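You operate a simulated robot arm through the tools that you are given. There is no shell and no other tool. Be economical: measure what you need, move in short steps, check, and stop when the job is done.

You run a simulated robot arm. Do the job below in one go: nothing can be reset, and whatever is moved stays where it is left.

JOB
Put things in order on the top of the desk. At the end: the white tub stands where the yellow hand roller stood; the yellow hand roller stands where the teal pad stood; the polish jar from the top of the desk stands where the brown weight stood; the brown weight from the top of the desk stands on top of the brown carton (marked "BEARINGS"); the teal pad from the top of the desk stands where the polish jar stood; whatever was shut is shut again. Leave all else as you found it, and nothing knocked over.

The check looks at the end state, three seconds after you hand in, the way a careful person would. Anything else that was tipped, shoved, dropped, spilled or broken makes it a failure.

ROBOT AND FRAMES
A 7-joint arm with a two-finger parallel gripper, fixed in place. Base frame: the origin is at the foot of the arm, x ahead of it, y to its left, z up; the work surface is at about z = 0.76. Lengths are in m, angles in rad, forces in N, time in s.
With the tool pointing down near the work surface it reaches from about 0.1 to 0.66 m from the base axis. Its first joint turns from -1.152 to 1.152 rad. Payload 1.57 kg.
Tool frame: the origin (TCP) lies between the finger pads and is the grasp point; the fingertips stand 0.03 m ahead of it; z points along the fingers, y is the line along which they close. Largest opening 0.08 m; finger width 0.017, thickness 0.012; the body of the gripper, 0.04 by 0.082 m, starts 0.08 m behind the TCP.
Orientation is told as [roll, pitch, yaw] about the base's x, y, z axes, in that order, counted from this pose: with the fingers straight down and closing along the base's y, the tool's x points along the base's -x, its y along +y and its z along -z.

CONTROLS
- The arm moves only by the tool drive_tool. Its argument "targets" is one flat list of numbers, 7 for each row, row after row: the shift along the tool's x, y, z in m, then the turn, a rotation vector about the tool's x, y, z in rad, then the gripper command, from -1 (shut) to 1 (fully open), values between in proportion. In form: [tx, ty, tz, ax, ay, az, claw, tx, ty, tz, ax, ay, az, claw, ...]. A call has 1 to 20 rows; each row shifts and turns the commanded pose from where the row before left it, along the tool's axes as they then stand. Rows are played at 5 a second. More than 0.05 m and 0.15 rad between two rows, or a gripper value outside its range, and nothing of the call is played. A pose out of reach is approached as far as the arm can. The call stops where the force on the tool passes 40 N (or 10 N more than at its start, if that is more) or the arm is blocked; 0.2 s more then pass. Each finger travels about 0.072 m/s and halts on what it meets, pressing with about 43 N; the grip force reading is that of the motor and also rises with nothing between the fingers. The clock runs only during rows and for 0.2 s after the last one: add rows that do not move to give the fingers time. It gives the time, the measured TCP pose, the force on the tool (base axes), the opening and the grip force at its end, in the units of the frame above (readings bear some noise), with the torque about the TCP (base axes, N m) and any sound that the robot's microphone picked up.
- Cameras (640 x 400 px; columns grow to the right, rows downward): "scene" is fixed at [0.0752, 0.4688, 1.4071]; the picture's right is [-0.41, -0.91, 0.00], its down [-0.66, 0.29, -0.70] and it looks along [0.64, -0.28, -0.72] (base axes); focal length 331 px, centre (320, 200). "wrist" rides on the gripper at [0.072, -0.007, -0.122] in the tool frame; the picture's right is [0.09, 1.00, 0.00], its down [-0.84, 0.08, -0.54] and it looks along [-0.54, 0.05, 0.84] (tool axes); focal length 238 px, centre (320, 200). There is no depth. A picture from a camera that has moved, and an enlarged one, comes with that camera's place and axes in the base frame and with its lens.
- capture(camera): a new picture of that camera. It takes no simulated time.
- enlarge(camera, box): a new picture of the part [left, top, right, bottom] of that camera's present view, enlarged. It takes no simulated time.
- finish_job(): hands the job in; it is judged then, once.

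Work in short steps. Places have to be worked out from the pictures, the camera data and where the tool is seen: move nearer, look again, correct. Check each grasp and each placing, and mend what went wrong. You have 120 turns and 84 pictures in all, those below and enlarged ones among them. Open the gripper and draw the arm clear of the work before you hand the job in, unless the task says otherwise; then end with one line.

The tools are called as name(argument=value, ...) on one line, values as JSON. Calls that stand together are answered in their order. drive_tool: Moves the arm, as the interface text tells. Its arguments: {"type":"object","properties":{"targets":{"type":"array"}},"required":["targets"]} The other tools are called the same way: capture (camera) takes a picture; enlarge (camera, box) takes an enlarged picture of a part of a camera's view; finish_job () hands the job in.

At the start:

```text
time: 0.0
tool_pos: [0.3584, 0.1683, 1.0876]
tool_rot: [0.001, -0.002, 0.001]
contact_force: [-0.2, -0.2, 0.3]
wrist_torque: [0.0, 0.01, -0.04]
opening: 0.0799
finger_force: 0.0
```

scene: 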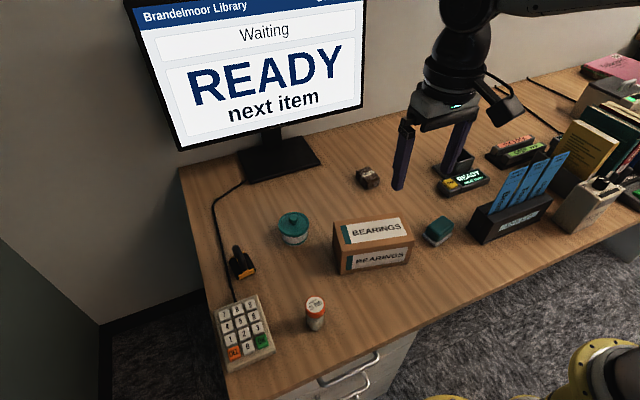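
wrist: 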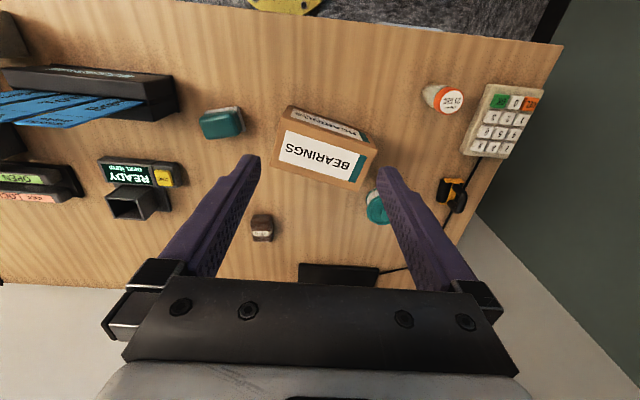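

I'll look closer at the small objects first to identify them and measure where they stand.

enlarge(camera="scene", box=[200, 200, 360, 300])

enlarge(camera="scene", box=[320, 150, 480, 250])

enlarge(camera="scene", box=[200, 260, 424, 400])

```text
4.00 times, centred on (280, 250) of scene
camera zoom: at [0.0752, 0.4688, 1.4071], right [-0.41, -0.91, 0.0], down [-0.66, 0.29, -0.7], along [0.64, -0.28, -0.72], focal length 1324 px, centre (480, 0)
```

zoom: 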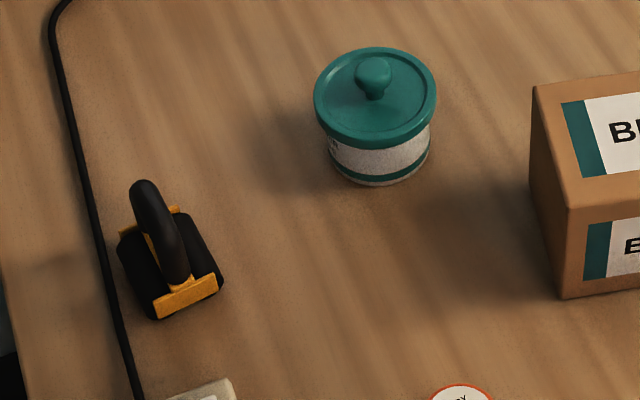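

```text
4.00 times, centred on (400, 200) of scene
camera zoom: at [0.0752, 0.4688, 1.4071], right [-0.41, -0.91, 0.0], down [-0.66, 0.29, -0.7], along [0.64, -0.28, -0.72], focal length 1324 px, centre (0, 200)
```

zoom: 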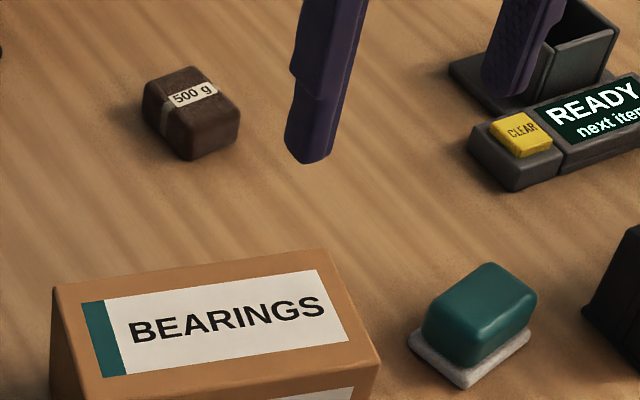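

```text
2.86 times, centred on (312, 330) of scene
camera zoom: at [0.0752, 0.4688, 1.4071], right [-0.41, -0.91, 0.0], down [-0.66, 0.29, -0.7], along [0.64, -0.28, -0.72], focal length 946 px, centre (343, -171)
```

zoom: 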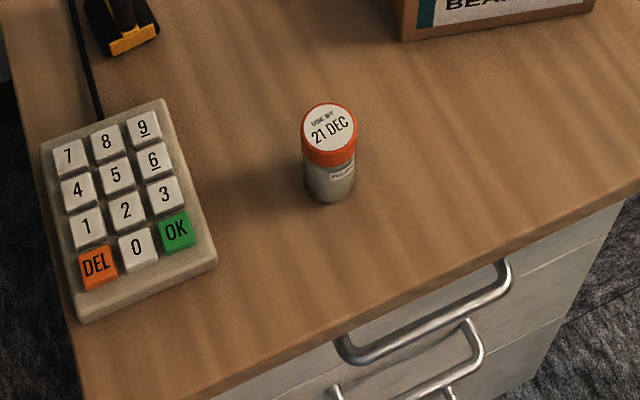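

The objects are: white tub (teal lid) at about (0.552, 0.327), roller (0.522, 0.464), pad (0.42, 0.00), jar (0.337, 0.364) and weight (0.649, 0.069). The places form a chain ending on the carton, so I'll go weight, jar, pad, roller, tub. First I move nearer the weight to look.

drive_tool(targets=[-0.0284, -0.0196, 0.0236, 0, 0, 0, 1, -0.0284, -0.0196, 0.0236, 0, 0, 0, 1, -0.0284, -0.0196, 0.0236, 0, 0, 0, 1, -0.0284, -0.0196, 0.0236, 0, 0, 0, 1, -0.0284, -0.0196, 0.0236, 0, 0, 0, 1, 0, 0, 0, 0, 0, 0, 1])

capture(camera="wrist")

capture(camera="scene")

```text
time: 1.4
tool_pos: [0.5014, 0.0691, 0.9691]
tool_rot: [0.0, 0.0, 0.0]
contact_force: [0.4, 0.5, -0.7]
wrist_torque: [0.0, -0.01, 0.0]
opening: 0.0801
finger_force: 0.1
```

```text
78 pictures are left
camera wrist: at [0.4291, 0.0603, 1.0906], right [-0.09, 1.0, 0.0], down [0.84, 0.08, 0.54], along [0.54, 0.05, -0.84], focal length 238 px, centre (320, 200)
```

wrist: 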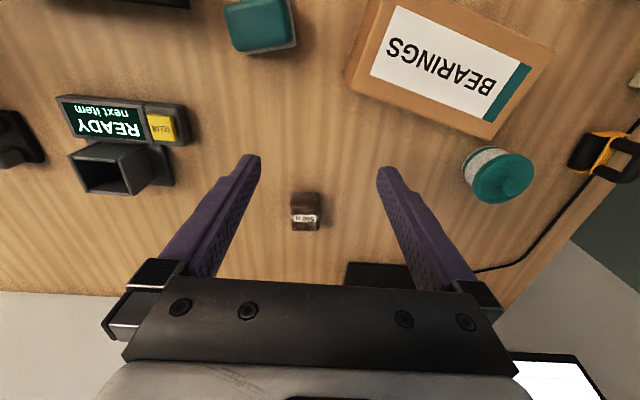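

```text
77 pictures are left
```

scene: 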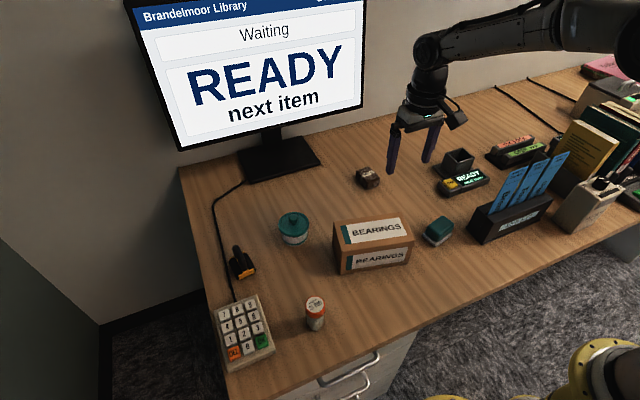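

I enlarge the weight in the wrist view to get its size and yaw.

enlarge(camera="wrist", box=[265, 175, 345, 245])

enlarge(camera="wrist", box=[330, 0, 570, 210])

```text
5.71 times, centred on (305, 210) of wrist
camera zoom: at [0.4291, 0.0603, 1.0906], right [-0.09, 1.0, 0.0], down [0.84, 0.08, 0.54], along [0.54, 0.05, -0.84], focal length 1362 px, centre (406, 143)
```

zoom: 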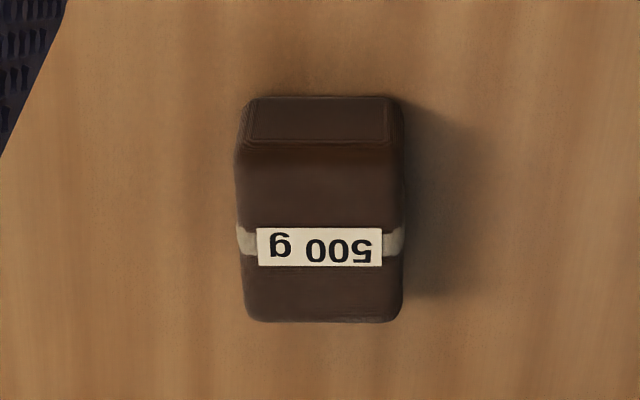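

```text
1.90 times, centred on (450, 105) of wrist
camera zoom: at [0.4291, 0.0603, 1.0906], right [-0.09, 1.0, 0.0], down [0.84, 0.08, 0.54], along [0.54, 0.05, -0.84], focal length 454 px, centre (72, 381)
```

zoom: 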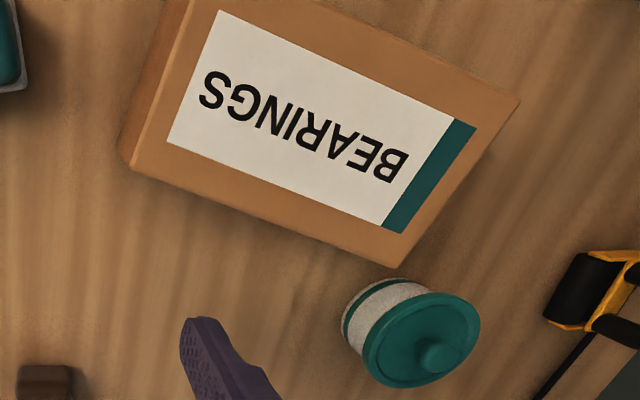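

The weight's long side is along x, spanning x≈0.63–0.69, with y≈0.058 and height≈0.025; the carton top is at z≈0.844, centred near (0.436, 0.179). I move above the weight.

drive_tool(targets=[-0.0384, -0.0025, 0.0245, 0, 0, 0, 1, -0.0384, -0.0025, 0.0245, 0, 0, 0, 1, -0.0384, -0.0025, 0.0245, 0, 0, 0, 1, -0.0384, -0.0025, 0.0245, 0, 0, 0, 1, 0, 0, 0, 0, 0, 0, 1])

capture(camera="wrist")

```text
time: 2.6
tool_pos: [0.6545, 0.061, 0.8721]
tool_rot: [-0.001, 0.001, 0.0]
contact_force: [0.5, -0.1, -0.4]
wrist_torque: [-0.01, 0.0, -0.01]
opening: 0.0802
finger_force: 0.0
```

```text
74 pictures are left
camera wrist: at [0.5815, 0.0519, 0.993], right [-0.09, 1.0, 0.0], down [0.84, 0.08, 0.54], along [0.54, 0.05, -0.84], focal length 238 px, centre (320, 200)
```

wrist: 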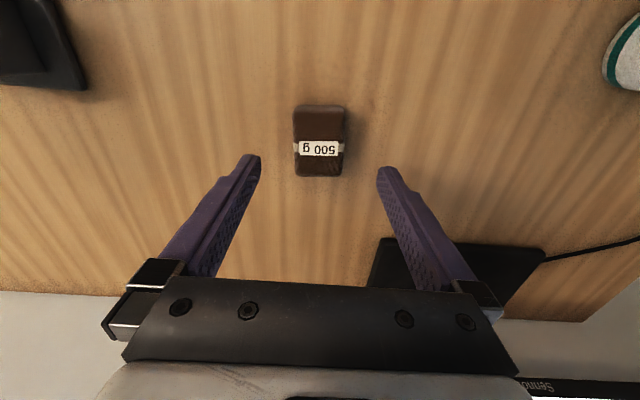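

The weight centre reads (0.657, 0.0585), nearly under the tool. I go straight down to TCP z≈0.795 and close.

drive_tool(targets=[-0.002, -0.0025, 0.03, 0, 0, 0, 1, 0, 0, 0.03, 0, 0, 0, 1, 0, 0, 0.016, 0, 0, 0, 1, 0, 0, 0, 0, 0, 0, 1, 0, 0, 0, 0, 0, 0, 0, 0, 0, 0, 0, 0, 0, -1, 0, 0, 0, 0, 0, 0, -1, 0, 0, 0, 0, 0, 0, -1, 0, 0, 0, 0, 0, 0, -1])

```text
time: 4.6
tool_pos: [0.6557, 0.0561, 0.7947]
tool_rot: [0.0, -0.001, 0.001]
contact_force: [-0.8, 2.1, 0.5]
wrist_torque: [0.14, -0.11, 0.07]
opening: 0.0465
finger_force: 42.9
```

Gripped at 0.0465 m. I lift and carry over the carton centre.

drive_tool(targets=[0, 0, -0.03, 0, 0, 0, -1, 0, 0, -0.04, 0, 0, 0, -1, 0, 0, -0.04, 0, 0, 0, -1, 0, 0, -0.04, 0, 0, 0, -1, 0.0367, 0.0205, 0, 0, 0, 0, -1, 0.0367, 0.0205, 0, 0, 0, 0, -1, 0.0367, 0.0205, 0, 0, 0, 0, -1, 0.0367, 0.0205, 0, 0, 0, 0, -1, 0.0367, 0.0205, 0, 0, 0, 0, -1, 0.0367, 0.0205, 0, 0, 0, 0, -1, 0, 0, 0, 0, 0, 0, -1])

capture(camera="wrist")

capture(camera="scene")

```text
time: 7.0
tool_pos: [0.4261, 0.1809, 0.9347]
tool_rot: [-0.001, 0.001, 0.0]
contact_force: [1.2, -0.4, -4.2]
wrist_torque: [0.0, 0.01, 0.01]
opening: 0.0465
finger_force: 42.9
out of reach, approached as far as the arm can: row 4
```

```text
73 pictures are left
camera wrist: at [0.3522, 0.1716, 1.0577], right [-0.09, 1.0, 0.0], down [0.84, 0.08, 0.54], along [0.54, 0.05, -0.84], focal length 238 px, centre (320, 200)
```

wrist: 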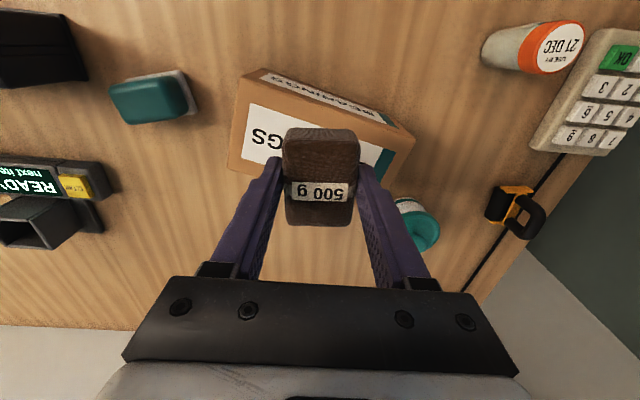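

```text
72 pictures are left
```

scene: 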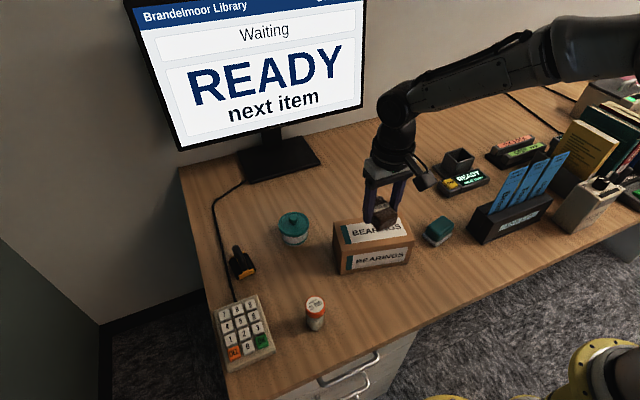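

The weight is held level; the carton's top centre re-measures as (0.438, 0.179). I shift 11 mm forward and lower to just above contact.

drive_tool(targets=[-0.011, -0.001, 0, 0, 0, 0, -1, 0, 0, 0.02, 0, 0, 0, -1, 0, 0, 0.02, 0, 0, 0, -1, 0, 0, 0.01, 0, 0, 0, -1, 0, 0, 0, 0, 0, 0, -1])

enlarge(camera="scene", box=[310, 170, 438, 290])

```text
time: 8.2
tool_pos: [0.4373, 0.1792, 0.8852]
tool_rot: [0.0, 0.0, -0.001]
contact_force: [-4.1, 0.4, 2.0]
wrist_torque: [-0.03, -0.04, 0.05]
opening: 0.0464
finger_force: 42.7
```

```text
3.33 times, centred on (374, 230) of scene
camera zoom: at [0.0751, 0.4688, 1.4071], right [-0.41, -0.91, 0.0], down [-0.66, 0.29, -0.7], along [0.64, -0.28, -0.72], focal length 1104 px, centre (140, 100)
```

zoom: 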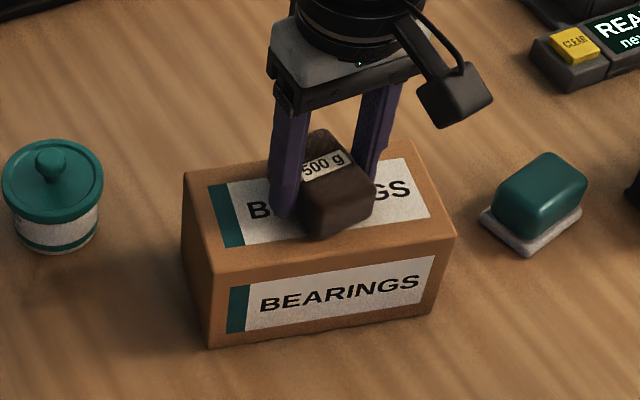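

The force rose to +2 N from −4 N, so the weight now rests on the carton. I open and rise.

drive_tool(targets=[0, 0, 0, 0, 0, 0, 0.4, 0, 0, 0, 0, 0, 0, 0.6, 0, 0, 0, 0, 0, 0, 0.6, 0, 0, -0.03, 0, 0, 0, 0.6, 0, 0, -0.04, 0, 0, 0, 1, 0, 0, -0.04, 0, 0, 0, 1, 0.03, 0.03, 0, 0, 0, 0, 1, 0, 0, 0, 0, 0, 0, 1])

enlarge(camera="scene", box=[230, 170, 438, 300])

capture(camera="wrist")

```text
time: 10.0
tool_pos: [0.4087, 0.2112, 0.9968]
tool_rot: [-0.001, 0.001, 0.0]
contact_force: [0.1, -0.9, -0.4]
wrist_torque: [-0.01, 0.0, -0.01]
opening: 0.0798
finger_force: 0.1
```

```text
3.08 times, centred on (334, 235) of scene
camera zoom: at [0.0752, 0.4688, 1.4071], right [-0.41, -0.91, 0.0], down [-0.66, 0.29, -0.7], along [0.64, -0.28, -0.72], focal length 1019 px, centre (277, 92)
```

zoom: 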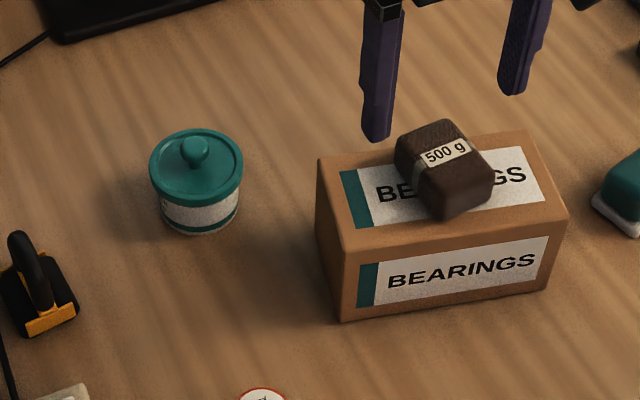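

```text
69 pictures are left
camera wrist: at [0.3361, 0.2016, 1.1187], right [-0.09, 1.0, 0.0], down [0.84, 0.08, 0.54], along [0.54, 0.05, -0.84], focal length 238 px, centre (320, 200)
```

wrist: 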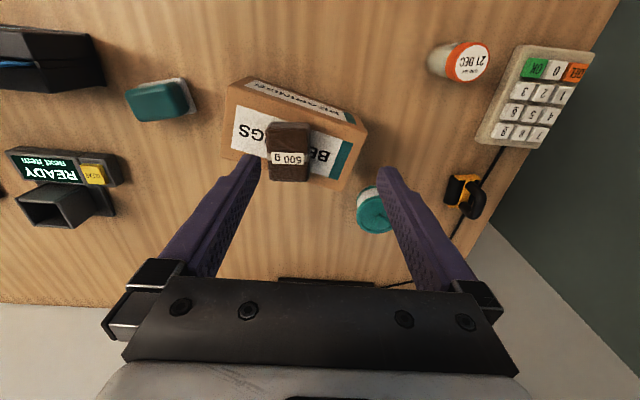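

The weight sits well on the carton, which hasn't moved. Next the jar near (0.337, 0.364): I move back of it to look.

drive_tool(targets=[0.0275, 0.0375, 0.005, 0, 0, 0, 1, 0.0275, 0.0375, 0.005, 0, 0, 0, 1, 0.0275, 0.0375, 0.005, 0, 0, 0, 1, 0.0275, 0.0375, 0.005, 0, 0, 0, 1, 0, 0, 0, 0, 0, 0, 1])

capture(camera="wrist")

```text
time: 11.2
tool_pos: [0.2954, 0.3611, 0.9756]
tool_rot: [0.0, 0.001, 0.0]
contact_force: [0.5, 0.1, 0.0]
wrist_torque: [0.0, 0.0, -0.02]
opening: 0.0798
finger_force: 0.2
```

```text
68 pictures are left
camera wrist: at [0.2237, 0.3519, 1.0966], right [-0.09, 1.0, 0.0], down [0.84, 0.08, 0.54], along [0.54, 0.05, -0.84], focal length 238 px, centre (320, 200)
```

wrist: 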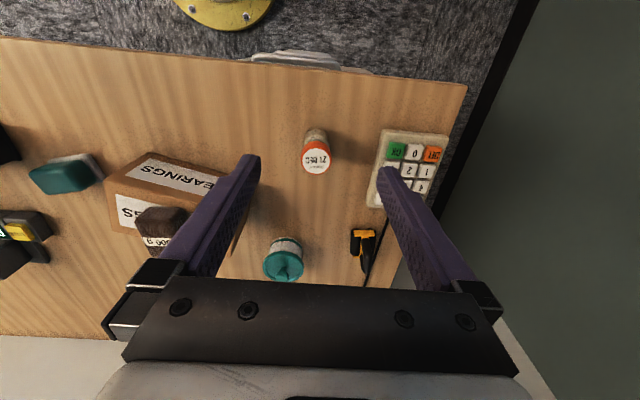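

enlarge(camera="wrist", box=[260, 110, 380, 190])

enlarge(camera="wrist", box=[250, 210, 400, 300])

```text
5.00 times, centred on (320, 150) of wrist
camera zoom: at [0.2237, 0.3519, 1.0966], right [-0.09, 1.0, 0.0], down [0.84, 0.08, 0.54], along [0.54, 0.05, -0.84], focal length 1192 px, centre (320, 450)
```

zoom: 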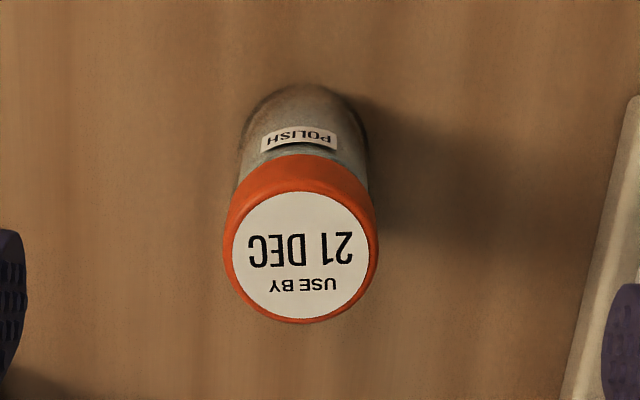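

```text
4.27 times, centred on (325, 255) of wrist
camera zoom: at [0.2237, 0.3519, 1.0966], right [-0.09, 1.0, 0.0], down [0.84, 0.08, 0.54], along [0.54, 0.05, -0.84], focal length 1017 px, centre (299, -35)
```

zoom: 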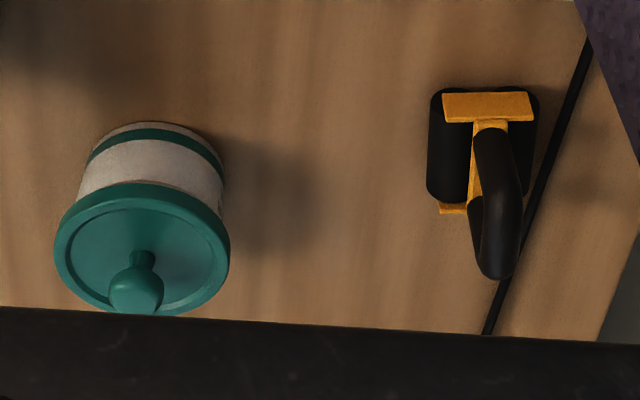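

Jar: centre ≈(0.336, 0.358), dia 0.035, top z≈0.837. I move over it, descend to TCP z≈0.80, and close.

drive_tool(targets=[-0.0406, -0.003, 0, 0, 0, 0, 0.6, 0, 0, 0.04, 0, 0, 0, 0.6, 0, 0, 0.04, 0, 0, 0, 0.6, 0, 0, 0.04, 0, 0, 0, 0.6, 0, 0, 0.035, 0, 0, 0, 0.6, 0, 0, 0.02, 0, 0, 0, 0.6, 0, 0, 0, 0, 0, 0, 0.6])

capture(camera="wrist")

```text
time: 12.8
tool_pos: [0.3392, 0.354, 0.7984]
tool_rot: [-0.002, 0.0, 0.001]
contact_force: [0.3, -0.1, 0.0]
wrist_torque: [-0.02, 0.0, -0.01]
opening: 0.0641
finger_force: 0.1
```

```text
65 pictures are left
camera wrist: at [0.2664, 0.3445, 0.9203], right [-0.09, 1.0, 0.0], down [0.84, 0.08, 0.54], along [0.54, 0.05, -0.84], focal length 238 px, centre (320, 200)
```

wrist: 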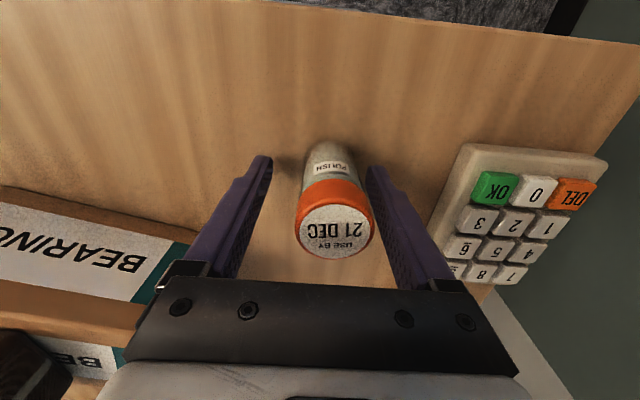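

The jar centre is 4 mm to +y and about 4 mm nearer; I correct and close.

drive_tool(targets=[0.004, 0.004, 0, 0, 0, 0, 0.6, 0, 0, 0, 0, 0, 0, 0.6, 0, 0, 0, 0, 0, 0, 0, 0, 0, 0, 0, 0, 0, -1, 0, 0, 0, 0, 0, 0, -1, 0, 0, 0, 0, 0, 0, -1, 0, 0, 0, 0, 0, 0, -1])

```text
time: 14.4
tool_pos: [0.3359, 0.3578, 0.8005]
tool_rot: [0.002, 0.001, 0.0]
contact_force: [-0.4, 0.5, 0.6]
wrist_torque: [0.02, 0.03, -0.02]
opening: 0.0355
finger_force: 42.8
```

Gripped (0.0355 m). I lift high and carry the jar across, passing over the carton's far corner, to above the weight's old place.

drive_tool(targets=[0, 0, -0.03, 0, 0, 0, -1, 0, 0, -0.045, 0, 0, 0, -1, 0, 0, -0.045, 0, 0, 0, -1, 0, 0, -0.045, 0, 0, 0, -1, -0.0306, -0.0368, 0, 0, 0, 0, -1, -0.0306, -0.0368, 0, 0, 0, 0, -1, -0.0306, -0.0368, 0, 0, 0, 0, -1, -0.0306, -0.0368, 0, 0, 0, 0, -1, -0.0306, -0.0368, 0, 0, 0, 0, -1, -0.0306, -0.0368, 0, 0, 0, 0, -1, -0.0306, -0.0368, 0, 0, 0, 0, -1, 0, 0, 0, 0, 0, 0, -1])

capture(camera="wrist")

```text
time: 17.0
tool_pos: [0.5469, 0.1019, 0.9661]
tool_rot: [0.001, 0.0, 0.001]
contact_force: [0.3, 0.3, -0.5]
wrist_torque: [-0.01, -0.01, -0.02]
opening: 0.0355
finger_force: 42.5
```

```text
64 pictures are left
camera wrist: at [0.4741, 0.0928, 1.0875], right [-0.09, 1.0, 0.0], down [0.84, 0.08, 0.54], along [0.54, 0.05, -0.84], focal length 238 px, centre (320, 200)
```

wrist: 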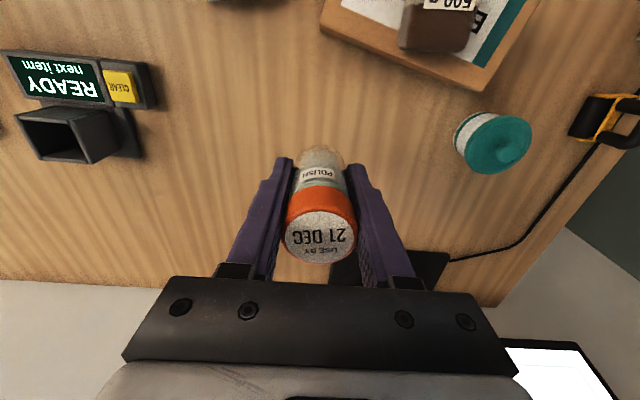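

Jar held upright. I move over the weight's place (0.657, 0.058) and lower to just above the desk.

drive_tool(targets=[-0.0276, -0.011, 0.029, 0, 0, 0, -1, -0.0276, -0.011, 0.029, 0, 0, 0, -1, -0.0276, -0.011, 0.029, 0, 0, 0, -1, -0.0276, -0.011, 0.029, 0, 0, 0, -1, 0, 0, 0.025, 0, 0, 0, -1, 0, 0, 0.02, 0, 0, 0, -1, 0, 0, 0, 0, 0, 0, -1])

```text
time: 18.6
tool_pos: [0.6593, 0.0574, 0.805]
tool_rot: [0.0, 0.0, 0.001]
contact_force: [-0.5, -0.1, -1.6]
wrist_torque: [-0.04, 0.01, -0.04]
opening: 0.0357
finger_force: 42.4
```

Position is within 2–3 mm. I lower the last 4 mm, release, and rise straight up.

drive_tool(targets=[0.001, 0, 0.0035, 0, 0, 0, -1, 0, 0, 0, 0, 0, 0, -1, 0, 0, 0, 0, 0, 0, 0, 0, 0, 0, 0, 0, 0, 0.4, 0, 0, 0, 0, 0, 0, 0.6, 0, 0, 0, 0, 0, 0, 0.6, 0, 0, -0.04, 0, 0, 0, 0.6, 0.01, 0, -0.04, 0, 0, 0, 0.6, 0.03, 0, -0.03, 0, 0, 0, 0.6, 0.04, 0, 0, 0, 0, 0, 1, 0.04, 0, 0, 0, 0, 0, 1, 0, 0, 0, 0, 0, 0, 1])

capture(camera="wrist")

capture(camera="scene")

```text
time: 21.2
tool_pos: [0.5404, 0.0568, 0.9105]
tool_rot: [-0.001, 0.0, 0.002]
contact_force: [-0.3, -0.2, 0.3]
wrist_torque: [-0.01, 0.03, 0.0]
opening: 0.0802
finger_force: 0.0
```

```text
63 pictures are left
camera wrist: at [0.4665, 0.0478, 1.0329], right [-0.09, 1.0, 0.0], down [0.84, 0.08, 0.54], along [0.54, 0.05, -0.84], focal length 238 px, centre (320, 200)
```

wrist: 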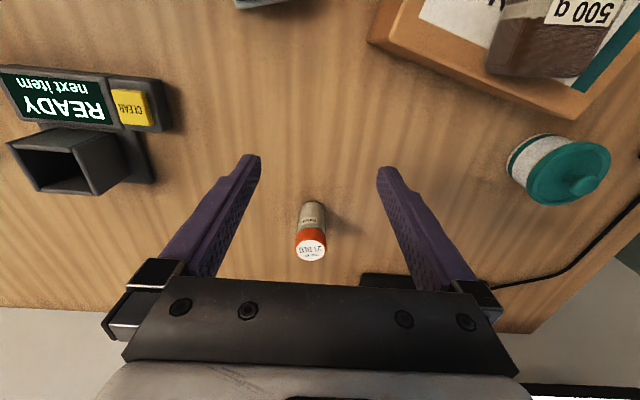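

```text
62 pictures are left
```

scene: 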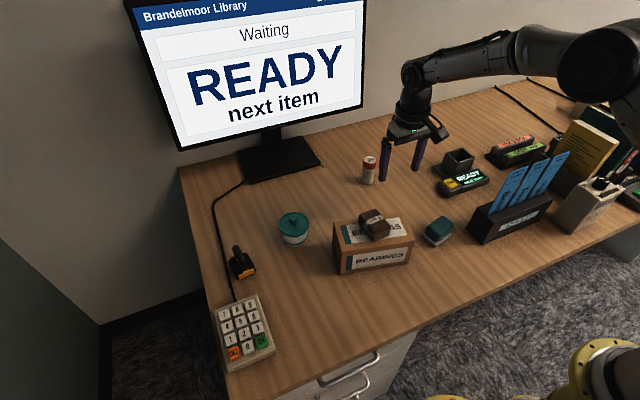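

The jar stands upright in the weight's place. Now to the teal pad near (0.42, 0.00): I move back of it to look.

drive_tool(targets=[0.02, -0.012, -0.04, 0, 0, 0, 1, 0.045, -0.012, 0, 0, 0, 0, 1, 0.045, -0.012, 0, 0, 0, 0, 1, 0.045, -0.012, 0, 0, 0, 0, 1, 0.035, -0.012, 0, 0, 0, 0, 1, 0, 0, 0, 0, 0, 0, 1])

capture(camera="wrist")

```text
time: 22.6
tool_pos: [0.349, -0.002, 0.9504]
tool_rot: [0.001, -0.001, 0.001]
contact_force: [0.5, -0.3, 0.3]
wrist_torque: [0.04, 0.01, -0.03]
opening: 0.0801
finger_force: 0.0
```

```text
61 pictures are left
camera wrist: at [0.2757, -0.0107, 1.0724], right [-0.09, 1.0, 0.0], down [0.84, 0.08, 0.54], along [0.54, 0.05, -0.84], focal length 238 px, centre (320, 200)
```

wrist: 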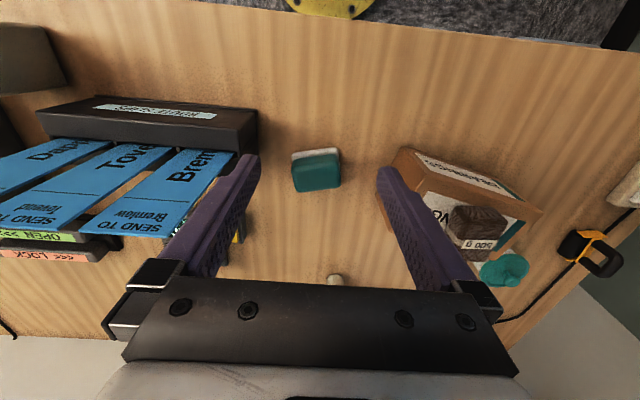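

enlarge(camera="wrist", box=[250, 130, 380, 210])

```text
4.92 times, centred on (315, 170) of wrist
camera zoom: at [0.2757, -0.0107, 1.0724], right [-0.09, 1.0, 0.0], down [0.84, 0.08, 0.54], along [0.54, 0.05, -0.84], focal length 1173 px, centre (345, 348)
```

zoom: 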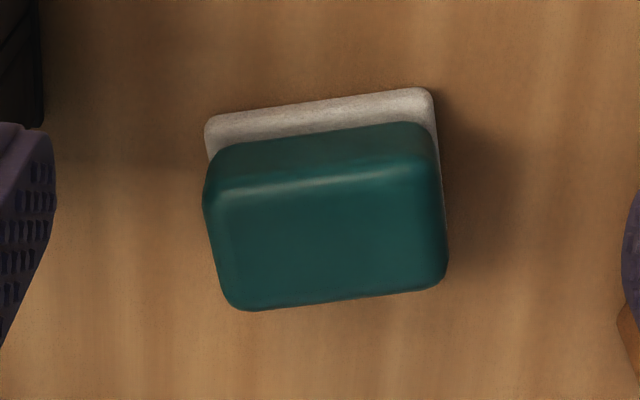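

Pad: centre ≈(0.418, −0.002), about 0.063 long, yawed +0.23 rad; I'll grasp along its long side. I move above, turn, lower partway and look.

drive_tool(targets=[-0.035, 0, 0, 0, 0, 0, 1, -0.034, 0, 0, 0, 0, 0, 1, 0, 0, 0.03, 0, 0, -0.115, 1, 0, 0, 0.04, 0, 0, -0.115, 1, 0, 0, 0, 0, 0, 0, 1])

capture(camera="wrist")

```text
time: 23.8
tool_pos: [0.416, -0.0015, 0.8809]
tool_rot: [0.0, 0.0, 0.232]
contact_force: [0.3, 0.0, -0.8]
wrist_torque: [0.01, 0.03, -0.04]
opening: 0.0799
finger_force: 0.1
```

```text
59 pictures are left
camera wrist: at [0.3472, -0.0266, 1.002], right [-0.32, 0.95, 0.0], down [0.8, 0.27, 0.54], along [0.51, 0.17, -0.84], focal length 238 px, centre (320, 200)
```

wrist: 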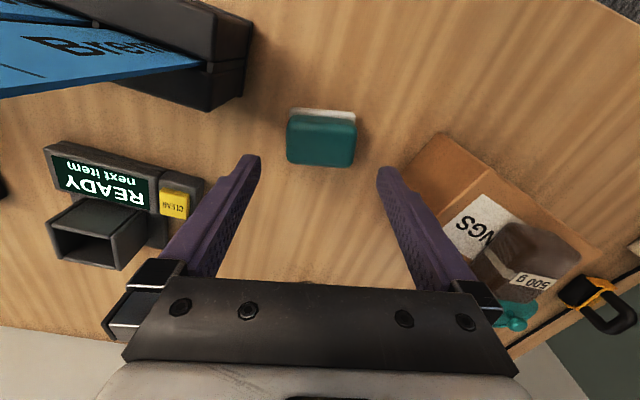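

Well aligned and centred. I descend to TCP z≈0.796 and close.

drive_tool(targets=[-0.002, 0, 0.03, 0, 0, 0, 1, 0, 0, 0.03, 0, 0, 0, 1, 0, 0, 0.025, 0, 0, 0, 1, 0, 0, 0, 0, 0, 0, 1, 0, 0, 0, 0, 0, 0, 0, 0, 0, 0, 0, 0, 0, -1, 0, 0, 0, 0, 0, 0, -1, 0, 0, 0, 0, 0, 0, -1])

capture(camera="wrist")

```text
time: 25.6
tool_pos: [0.4186, -0.0006, 0.7967]
tool_rot: [0.0, 0.0, 0.231]
contact_force: [-0.5, -0.2, -0.4]
wrist_torque: [0.02, 0.0, 0.02]
opening: 0.0629
finger_force: 42.3
```

```text
58 pictures are left
camera wrist: at [0.3495, -0.0264, 0.9179], right [-0.32, 0.95, 0.0], down [0.8, 0.27, 0.54], along [0.51, 0.17, -0.84], focal length 238 px, centre (320, 200)
```

wrist: 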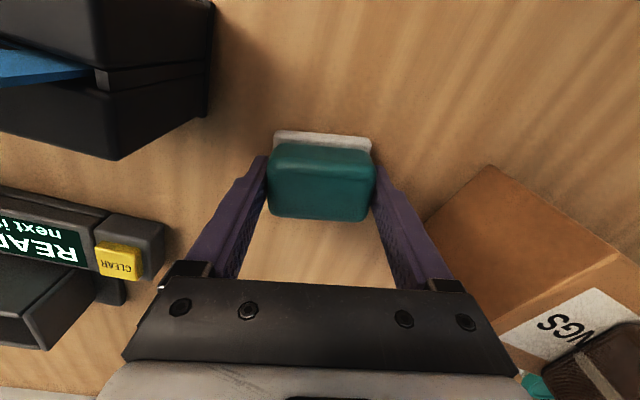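

Gripped at 0.063 m. I lift, undo the yaw, and carry high over the carton to above the jar's old place.

drive_tool(targets=[0, 0, -0.035, 0, 0, 0, -1, 0, 0, -0.045, 0, 0, 0, -1, 0, 0, -0.045, 0, 0, 0.116, -1, 0, 0, -0.045, 0, 0, 0.116, -1, 0.0104, 0.0448, 0, 0, 0, 0, -1, 0.0104, 0.0448, 0, 0, 0, 0, -1, 0.0104, 0.0448, 0, 0, 0, 0, -1, 0.0104, 0.0448, 0, 0, 0, 0, -1, 0.0104, 0.0448, 0, 0, 0, 0, -1, 0.0104, 0.0448, 0, 0, 0, 0, -1, 0.0104, 0.0448, 0, 0, 0, 0, -1, 0.0104, 0.0448, 0, 0, 0, 0, -1, 0, 0, 0, 0, 0, 0, -1])

capture(camera="wrist")

```text
time: 28.4
tool_pos: [0.3371, 0.356, 0.9664]
tool_rot: [0.0, 0.001, -0.003]
contact_force: [0.0, -0.7, -1.1]
wrist_torque: [0.0, -0.03, 0.0]
opening: 0.0625
finger_force: 42.9
```

```text
57 pictures are left
camera wrist: at [0.2632, 0.3477, 1.0883], right [-0.09, 1.0, 0.0], down [0.84, 0.08, 0.54], along [0.54, 0.05, -0.84], focal length 238 px, centre (320, 200)
```

wrist: 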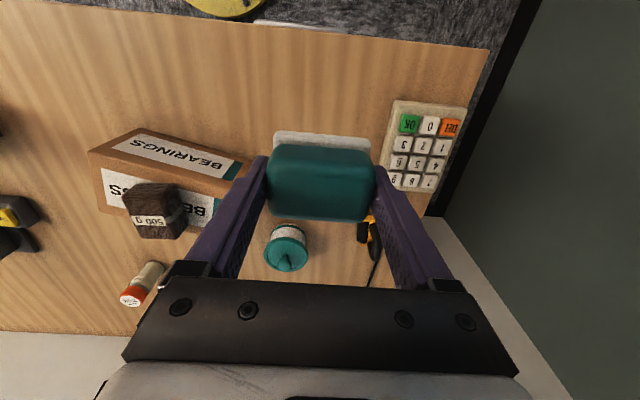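

Held level. I lower to a few mm above contact, then settle.

drive_tool(targets=[0.001, 0.0015, 0.04, 0, 0, 0, -1, 0, 0, 0.045, 0, 0, 0, -1, 0, 0, 0.045, 0, 0, 0, -1, 0, 0, 0.03, 0, 0, 0, -1, 0, 0, 0, 0, 0, 0, -1, 0, 0, 0.006, 0, 0, 0, -1, 0, 0, 0, 0, 0, 0, -1])

```text
time: 30.0
tool_pos: [0.3368, 0.3595, 0.7983]
tool_rot: [0.0, 0.0, -0.002]
contact_force: [1.1, 0.7, 0.0]
wrist_torque: [-0.02, 0.02, 0.01]
opening: 0.0629
finger_force: 42.8
```

Almost touching; a final 1 mm, release, and rise.

drive_tool(targets=[0, -0.001, 0.0012, 0, 0, 0, -1, 0, 0, 0, 0, 0, 0, 0.8, 0, 0, 0, 0, 0, 0, 1, 0, 0, 0, 0, 0, 0, 1, 0, 0, -0.03, 0, 0, 0, 1, 0, 0, -0.04, 0, 0, 0, 1, 0, 0, -0.04, 0, 0, 0, 1, 0, 0, -0.05, 0, 0, 0, 1, 0, 0, 0, 0, 0, 0, 1])

capture(camera="wrist")

capture(camera="scene")

```text
time: 32.0
tool_pos: [0.3363, 0.357, 0.9586]
tool_rot: [0.0, 0.002, -0.002]
contact_force: [-0.4, -0.4, -0.3]
wrist_torque: [0.0, -0.01, 0.02]
opening: 0.0797
finger_force: 0.1
```

```text
56 pictures are left
camera wrist: at [0.2637, 0.3484, 1.0791], right [-0.09, 1.0, 0.0], down [0.84, 0.08, 0.54], along [0.54, 0.05, -0.84], focal length 238 px, centre (320, 200)
```

wrist: 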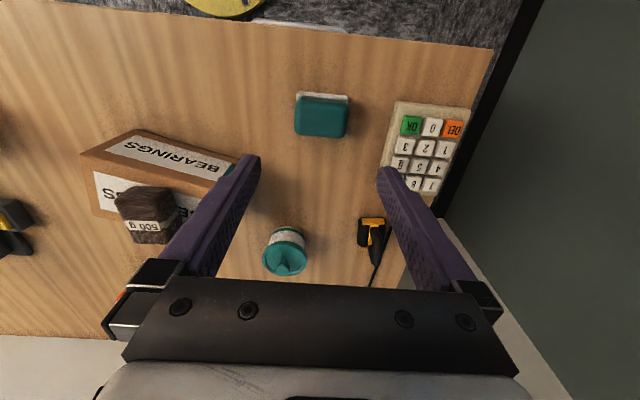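

```text
55 pictures are left
```

scene: 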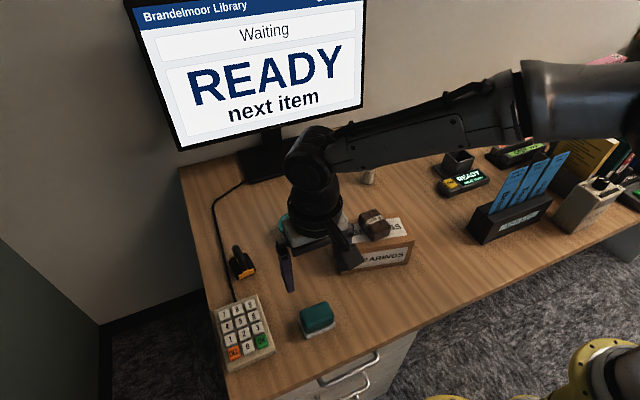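

The pad stands in the jar's place. Now I turn the tool to face the roller (yaw≈0.73) and look at it closely.

drive_tool(targets=[-0.02, 0.005, 0, 0, 0, -0.146, 1, 0, 0, 0, 0, 0, -0.146, 1, 0, 0, 0, 0, 0, -0.146, 1, 0, 0, 0, 0, 0, -0.146, 1, -0.03, 0, 0, 0, 0, -0.146, 1, -0.02, 0, 0, 0, 0, 0, 1, 0, 0, 0, 0, 0, 0, 1])

capture(camera="wrist")

```text
time: 33.6
tool_pos: [0.3965, 0.3907, 0.9586]
tool_rot: [0.0, 0.0, 0.73]
contact_force: [0.6, 0.3, -0.7]
wrist_torque: [0.04, 0.0, -0.03]
opening: 0.08
finger_force: 0.1
```

```text
54 pictures are left
camera wrist: at [0.3458, 0.3367, 1.0801], right [-0.73, 0.68, 0.0], down [0.57, 0.62, 0.54], along [0.37, 0.4, -0.84], focal length 238 px, centre (320, 200)
```

wrist: 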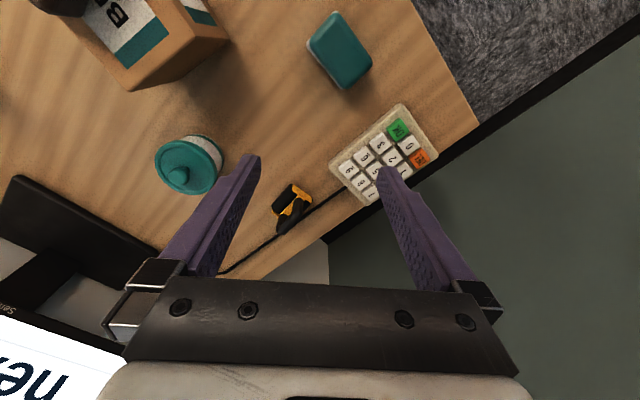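

enlarge(camera="wrist", box=[250, 170, 346, 240])

enlarge(camera="scene", box=[210, 235, 274, 290])

enlarge(camera="wrist", box=[140, 120, 240, 210])

```text
5.71 times, centred on (298, 205) of wrist
camera zoom: at [0.3458, 0.3367, 1.0801], right [-0.73, 0.68, 0.0], down [0.57, 0.62, 0.54], along [0.37, 0.4, -0.84], focal length 1362 px, centre (446, 171)
```

zoom: 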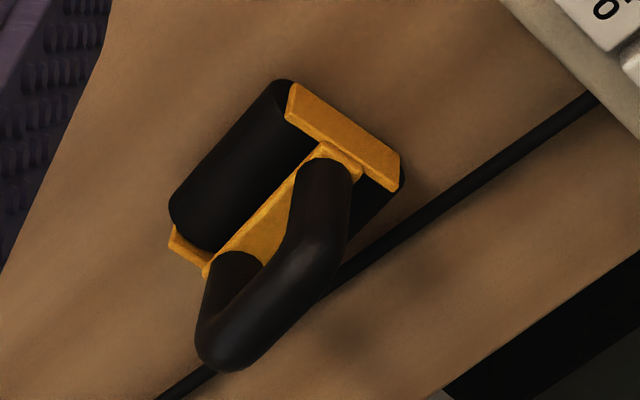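

```text
7.27 times, centred on (242, 262) of scene
camera zoom: at [0.0752, 0.4688, 1.4071], right [-0.41, -0.91, 0.0], down [-0.66, 0.29, -0.7], along [0.64, -0.28, -0.72], focal length 2408 px, centre (887, -254)
```

zoom: 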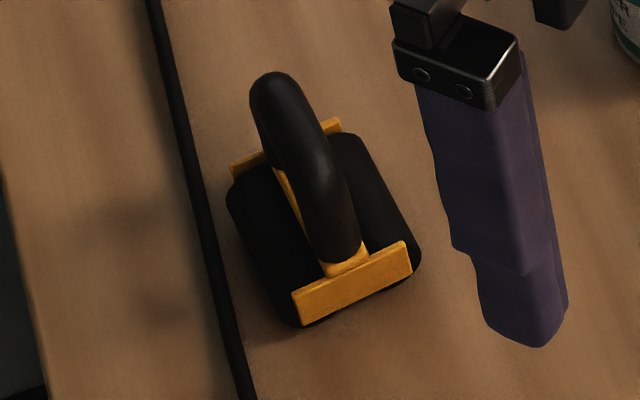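

```text
4.44 times, centred on (190, 165) of wrist
camera zoom: at [0.3458, 0.3367, 1.0801], right [-0.73, 0.68, 0.0], down [0.57, 0.62, 0.54], along [0.37, 0.4, -0.84], focal length 1059 px, centre (898, 356)
```

zoom: 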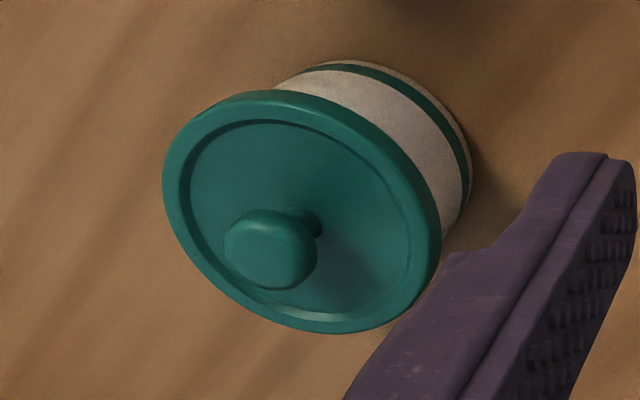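

The roller's axis runs nearly along x (yaw≈0.09), centre ≈(0.516, 0.461), with a handle bar whose top is at z≈0.82. It is at radius 0.69, so I'll grasp the handle with the tool tilted outward ~0.45 rad; first I turn and tilt here.

drive_tool(targets=[0, 0, 0, 0, 0, 0.128, 0.3, 0, 0, 0, 0, 0, 0.128, 0.3, 0, 0, 0, 0, 0, 0.128, 0.3, 0, 0, 0, 0, 0, 0.128, 0.3, 0, 0, 0, 0, 0, 0.128, 0.3, 0, 0, 0, 0, -0.15, 0, 0.3, 0, 0, 0, 0, -0.15, 0, 0.3, 0, 0, 0, 0, -0.15, 0, 0.3, 0, 0, 0, 0, 0, 0, 0.3])

capture(camera="wrist")

```text
time: 35.6
tool_pos: [0.3955, 0.3911, 0.9574]
tool_rot: [-0.001, -0.449, 0.09]
contact_force: [0.1, 0.7, 0.2]
wrist_torque: [-0.05, 0.01, 0.01]
opening: 0.0519
finger_force: 0.1
```

```text
50 pictures are left
camera wrist: at [0.278, 0.3723, 1.0356], right [-0.17, 0.98, -0.04], down [0.51, 0.12, 0.85], along [0.84, 0.13, -0.52], focal length 238 px, centre (320, 200)
```

wrist: 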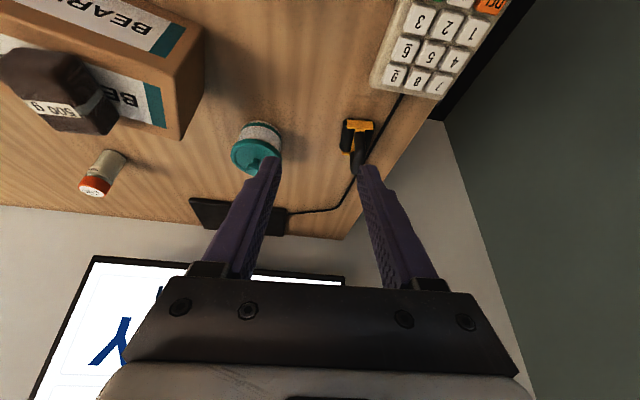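

I move to a standoff 8 cm back along the tilted tool axis from the handle.

drive_tool(targets=[-0.0179, 0.0197, 0.0321, 0, 0, 0, 0.3, -0.0179, 0.0197, 0.0321, 0, 0, 0, 0.3, -0.0179, 0.0197, 0.0321, 0, 0, 0, 0.3, 0, 0, 0, 0, 0, 0, 0.3])

capture(camera="wrist")

capture(camera="scene")

```text
time: 36.6
tool_pos: [0.4811, 0.4589, 0.8945]
tool_rot: [0.0, -0.449, 0.09]
contact_force: [-0.1, 0.3, 0.8]
wrist_torque: [0.0, 0.03, 0.0]
opening: 0.0521
finger_force: 0.0
```

```text
49 pictures are left
camera wrist: at [0.3624, 0.4393, 0.9722], right [-0.17, 0.98, -0.04], down [0.51, 0.12, 0.85], along [0.84, 0.13, -0.52], focal length 238 px, centre (320, 200)
```

wrist: 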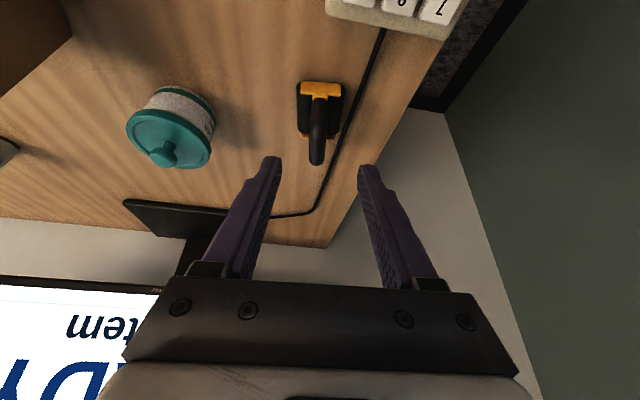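

```text
48 pictures are left
```

scene: 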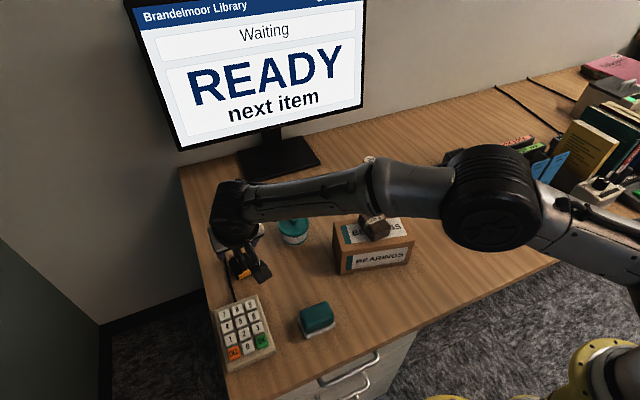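

enlarge(camera="wrist", box=[270, 70, 370, 175])

```text
3.81 times, centred on (320, 122) of wrist
camera zoom: at [0.3624, 0.4393, 0.9722], right [-0.17, 0.98, -0.04], down [0.51, 0.12, 0.85], along [0.84, 0.13, -0.52], focal length 908 px, centre (320, 495)
```

zoom: 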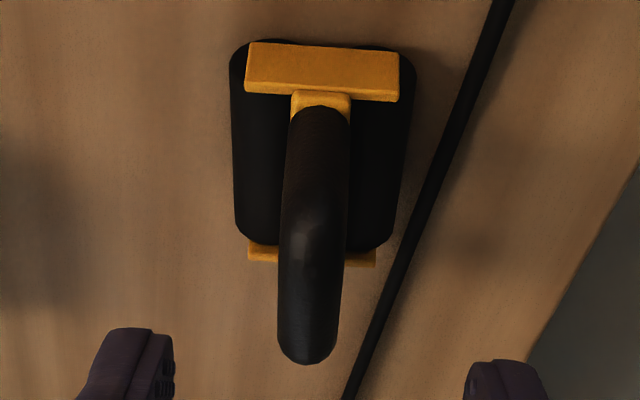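

The handle bar is flat at z≈0.817 (centreline), x≈0.498–0.536, y≈0.459. I advance along the tool axis so the TCP is at (0.515, 0.459, 0.823).

drive_tool(targets=[0, -0.0026, 0.03, 0, 0, 0, 0.3, 0, 0, 0.03, 0, 0, 0, 0.3, 0, 0, 0.018, 0, 0, 0, 0.3, 0, 0, 0, 0, 0, 0, 0.3])

capture(camera="wrist")

enlarge(camera="scene", box=[190, 220, 290, 300])

```text
time: 37.6
tool_pos: [0.5127, 0.4588, 0.8259]
tool_rot: [0.001, -0.45, 0.091]
contact_force: [0.1, -0.3, 0.4]
wrist_torque: [-0.04, -0.02, -0.02]
opening: 0.0519
finger_force: 0.1
```

```text
46 pictures are left
camera wrist: at [0.3957, 0.4403, 0.9039], right [-0.17, 0.98, -0.04], down [0.51, 0.12, 0.85], along [0.84, 0.13, -0.52], focal length 238 px, centre (320, 200)
```

wrist: 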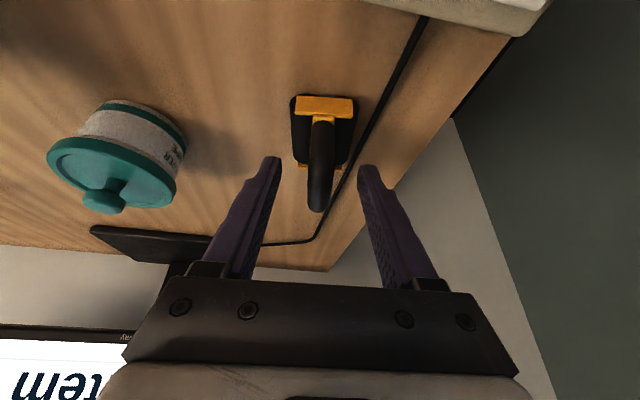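

```text
5.00 times, centred on (240, 260) of scene
camera zoom: at [0.0752, 0.4688, 1.4071], right [-0.41, -0.91, 0.0], down [-0.66, 0.29, -0.7], along [0.64, -0.28, -0.72], focal length 1656 px, centre (720, -100)
```

zoom: 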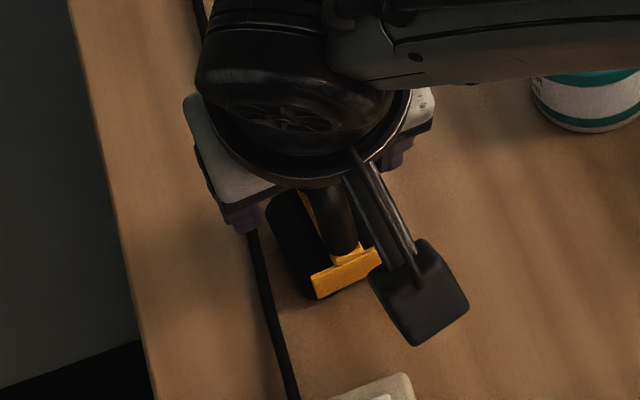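

The handle is centred between the fingers. I go 4 mm further and close gently.

drive_tool(targets=[-0.001, 0, 0.004, 0, 0, 0, 0.3, 0, 0, 0, 0, 0, 0, -0.1, 0, 0, 0, 0, 0, 0, -0.4, 0, 0, 0, 0, 0, 0, -0.7, 0, 0, 0, 0, 0, 0, -1, 0, 0, 0, 0, 0, 0, -1, 0, 0, 0, 0, 0, 0, -1])

capture(camera="wrist")

```text
time: 39.2
tool_pos: [0.5167, 0.4605, 0.8225]
tool_rot: [0.001, -0.45, 0.089]
contact_force: [-0.3, -0.1, 0.9]
wrist_torque: [0.02, -0.03, 0.01]
opening: 0.0142
finger_force: 30.1
```

```text
44 pictures are left
camera wrist: at [0.3989, 0.4407, 0.9003], right [-0.17, 0.98, -0.04], down [0.51, 0.12, 0.85], along [0.84, 0.13, -0.52], focal length 238 px, centre (320, 200)
```

wrist: 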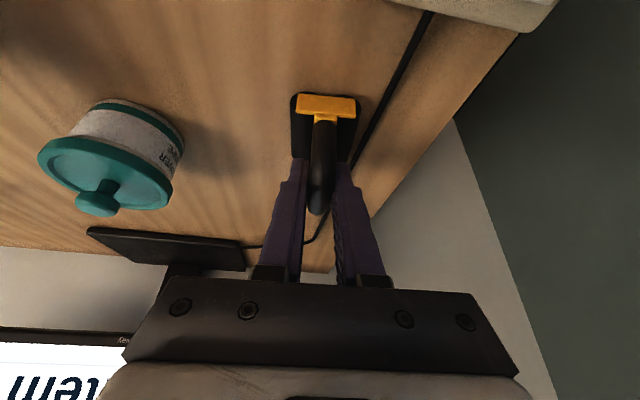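

Gripped at 0.0142 m. I lift slightly, then retract up along the tool axis and check.

drive_tool(targets=[0, 0, 0, 0, 0, 0, -1, -0.0043, 0, -0.009, 0, 0, 0, -1, -0.003, 0, -0.02, 0, 0, 0, -1, 0, 0, -0.035, 0, 0, 0, -1, 0, 0, -0.035, 0, 0, 0, -1, 0, 0, -0.03, 0, 0, 0, -1, 0, 0, 0, 0, 0, 0, -1])

capture(camera="wrist")

enlarge(camera="scene", box=[180, 180, 340, 300])

```text
time: 40.8
tool_pos: [0.467, 0.4564, 0.9422]
tool_rot: [-0.001, -0.447, 0.09]
contact_force: [0.6, 0.4, -1.0]
wrist_torque: [0.07, 0.01, 0.0]
opening: 0.0144
finger_force: 30.7
```

```text
43 pictures are left
camera wrist: at [0.3499, 0.4365, 1.0205], right [-0.17, 0.98, -0.04], down [0.51, 0.12, 0.85], along [0.84, 0.12, -0.52], focal length 238 px, centre (320, 200)
```

wrist: 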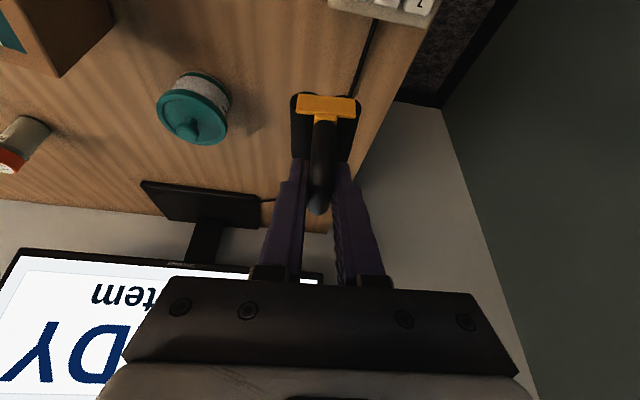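

```text
3.33 times, centred on (260, 240) of scene
camera zoom: at [0.0752, 0.4688, 1.4071], right [-0.41, -0.91, 0.0], down [-0.66, 0.29, -0.7], along [0.64, -0.28, -0.72], focal length 1104 px, centre (520, 67)
```

zoom: 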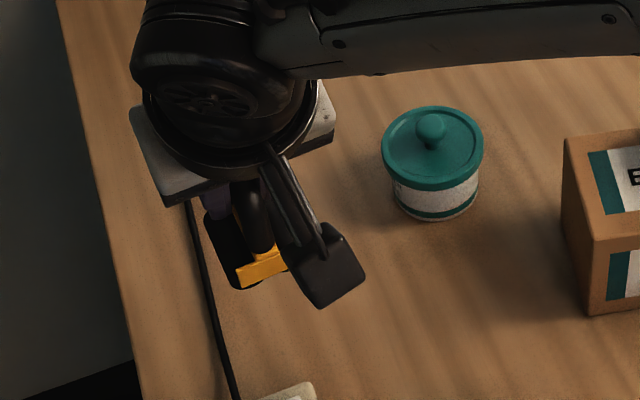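

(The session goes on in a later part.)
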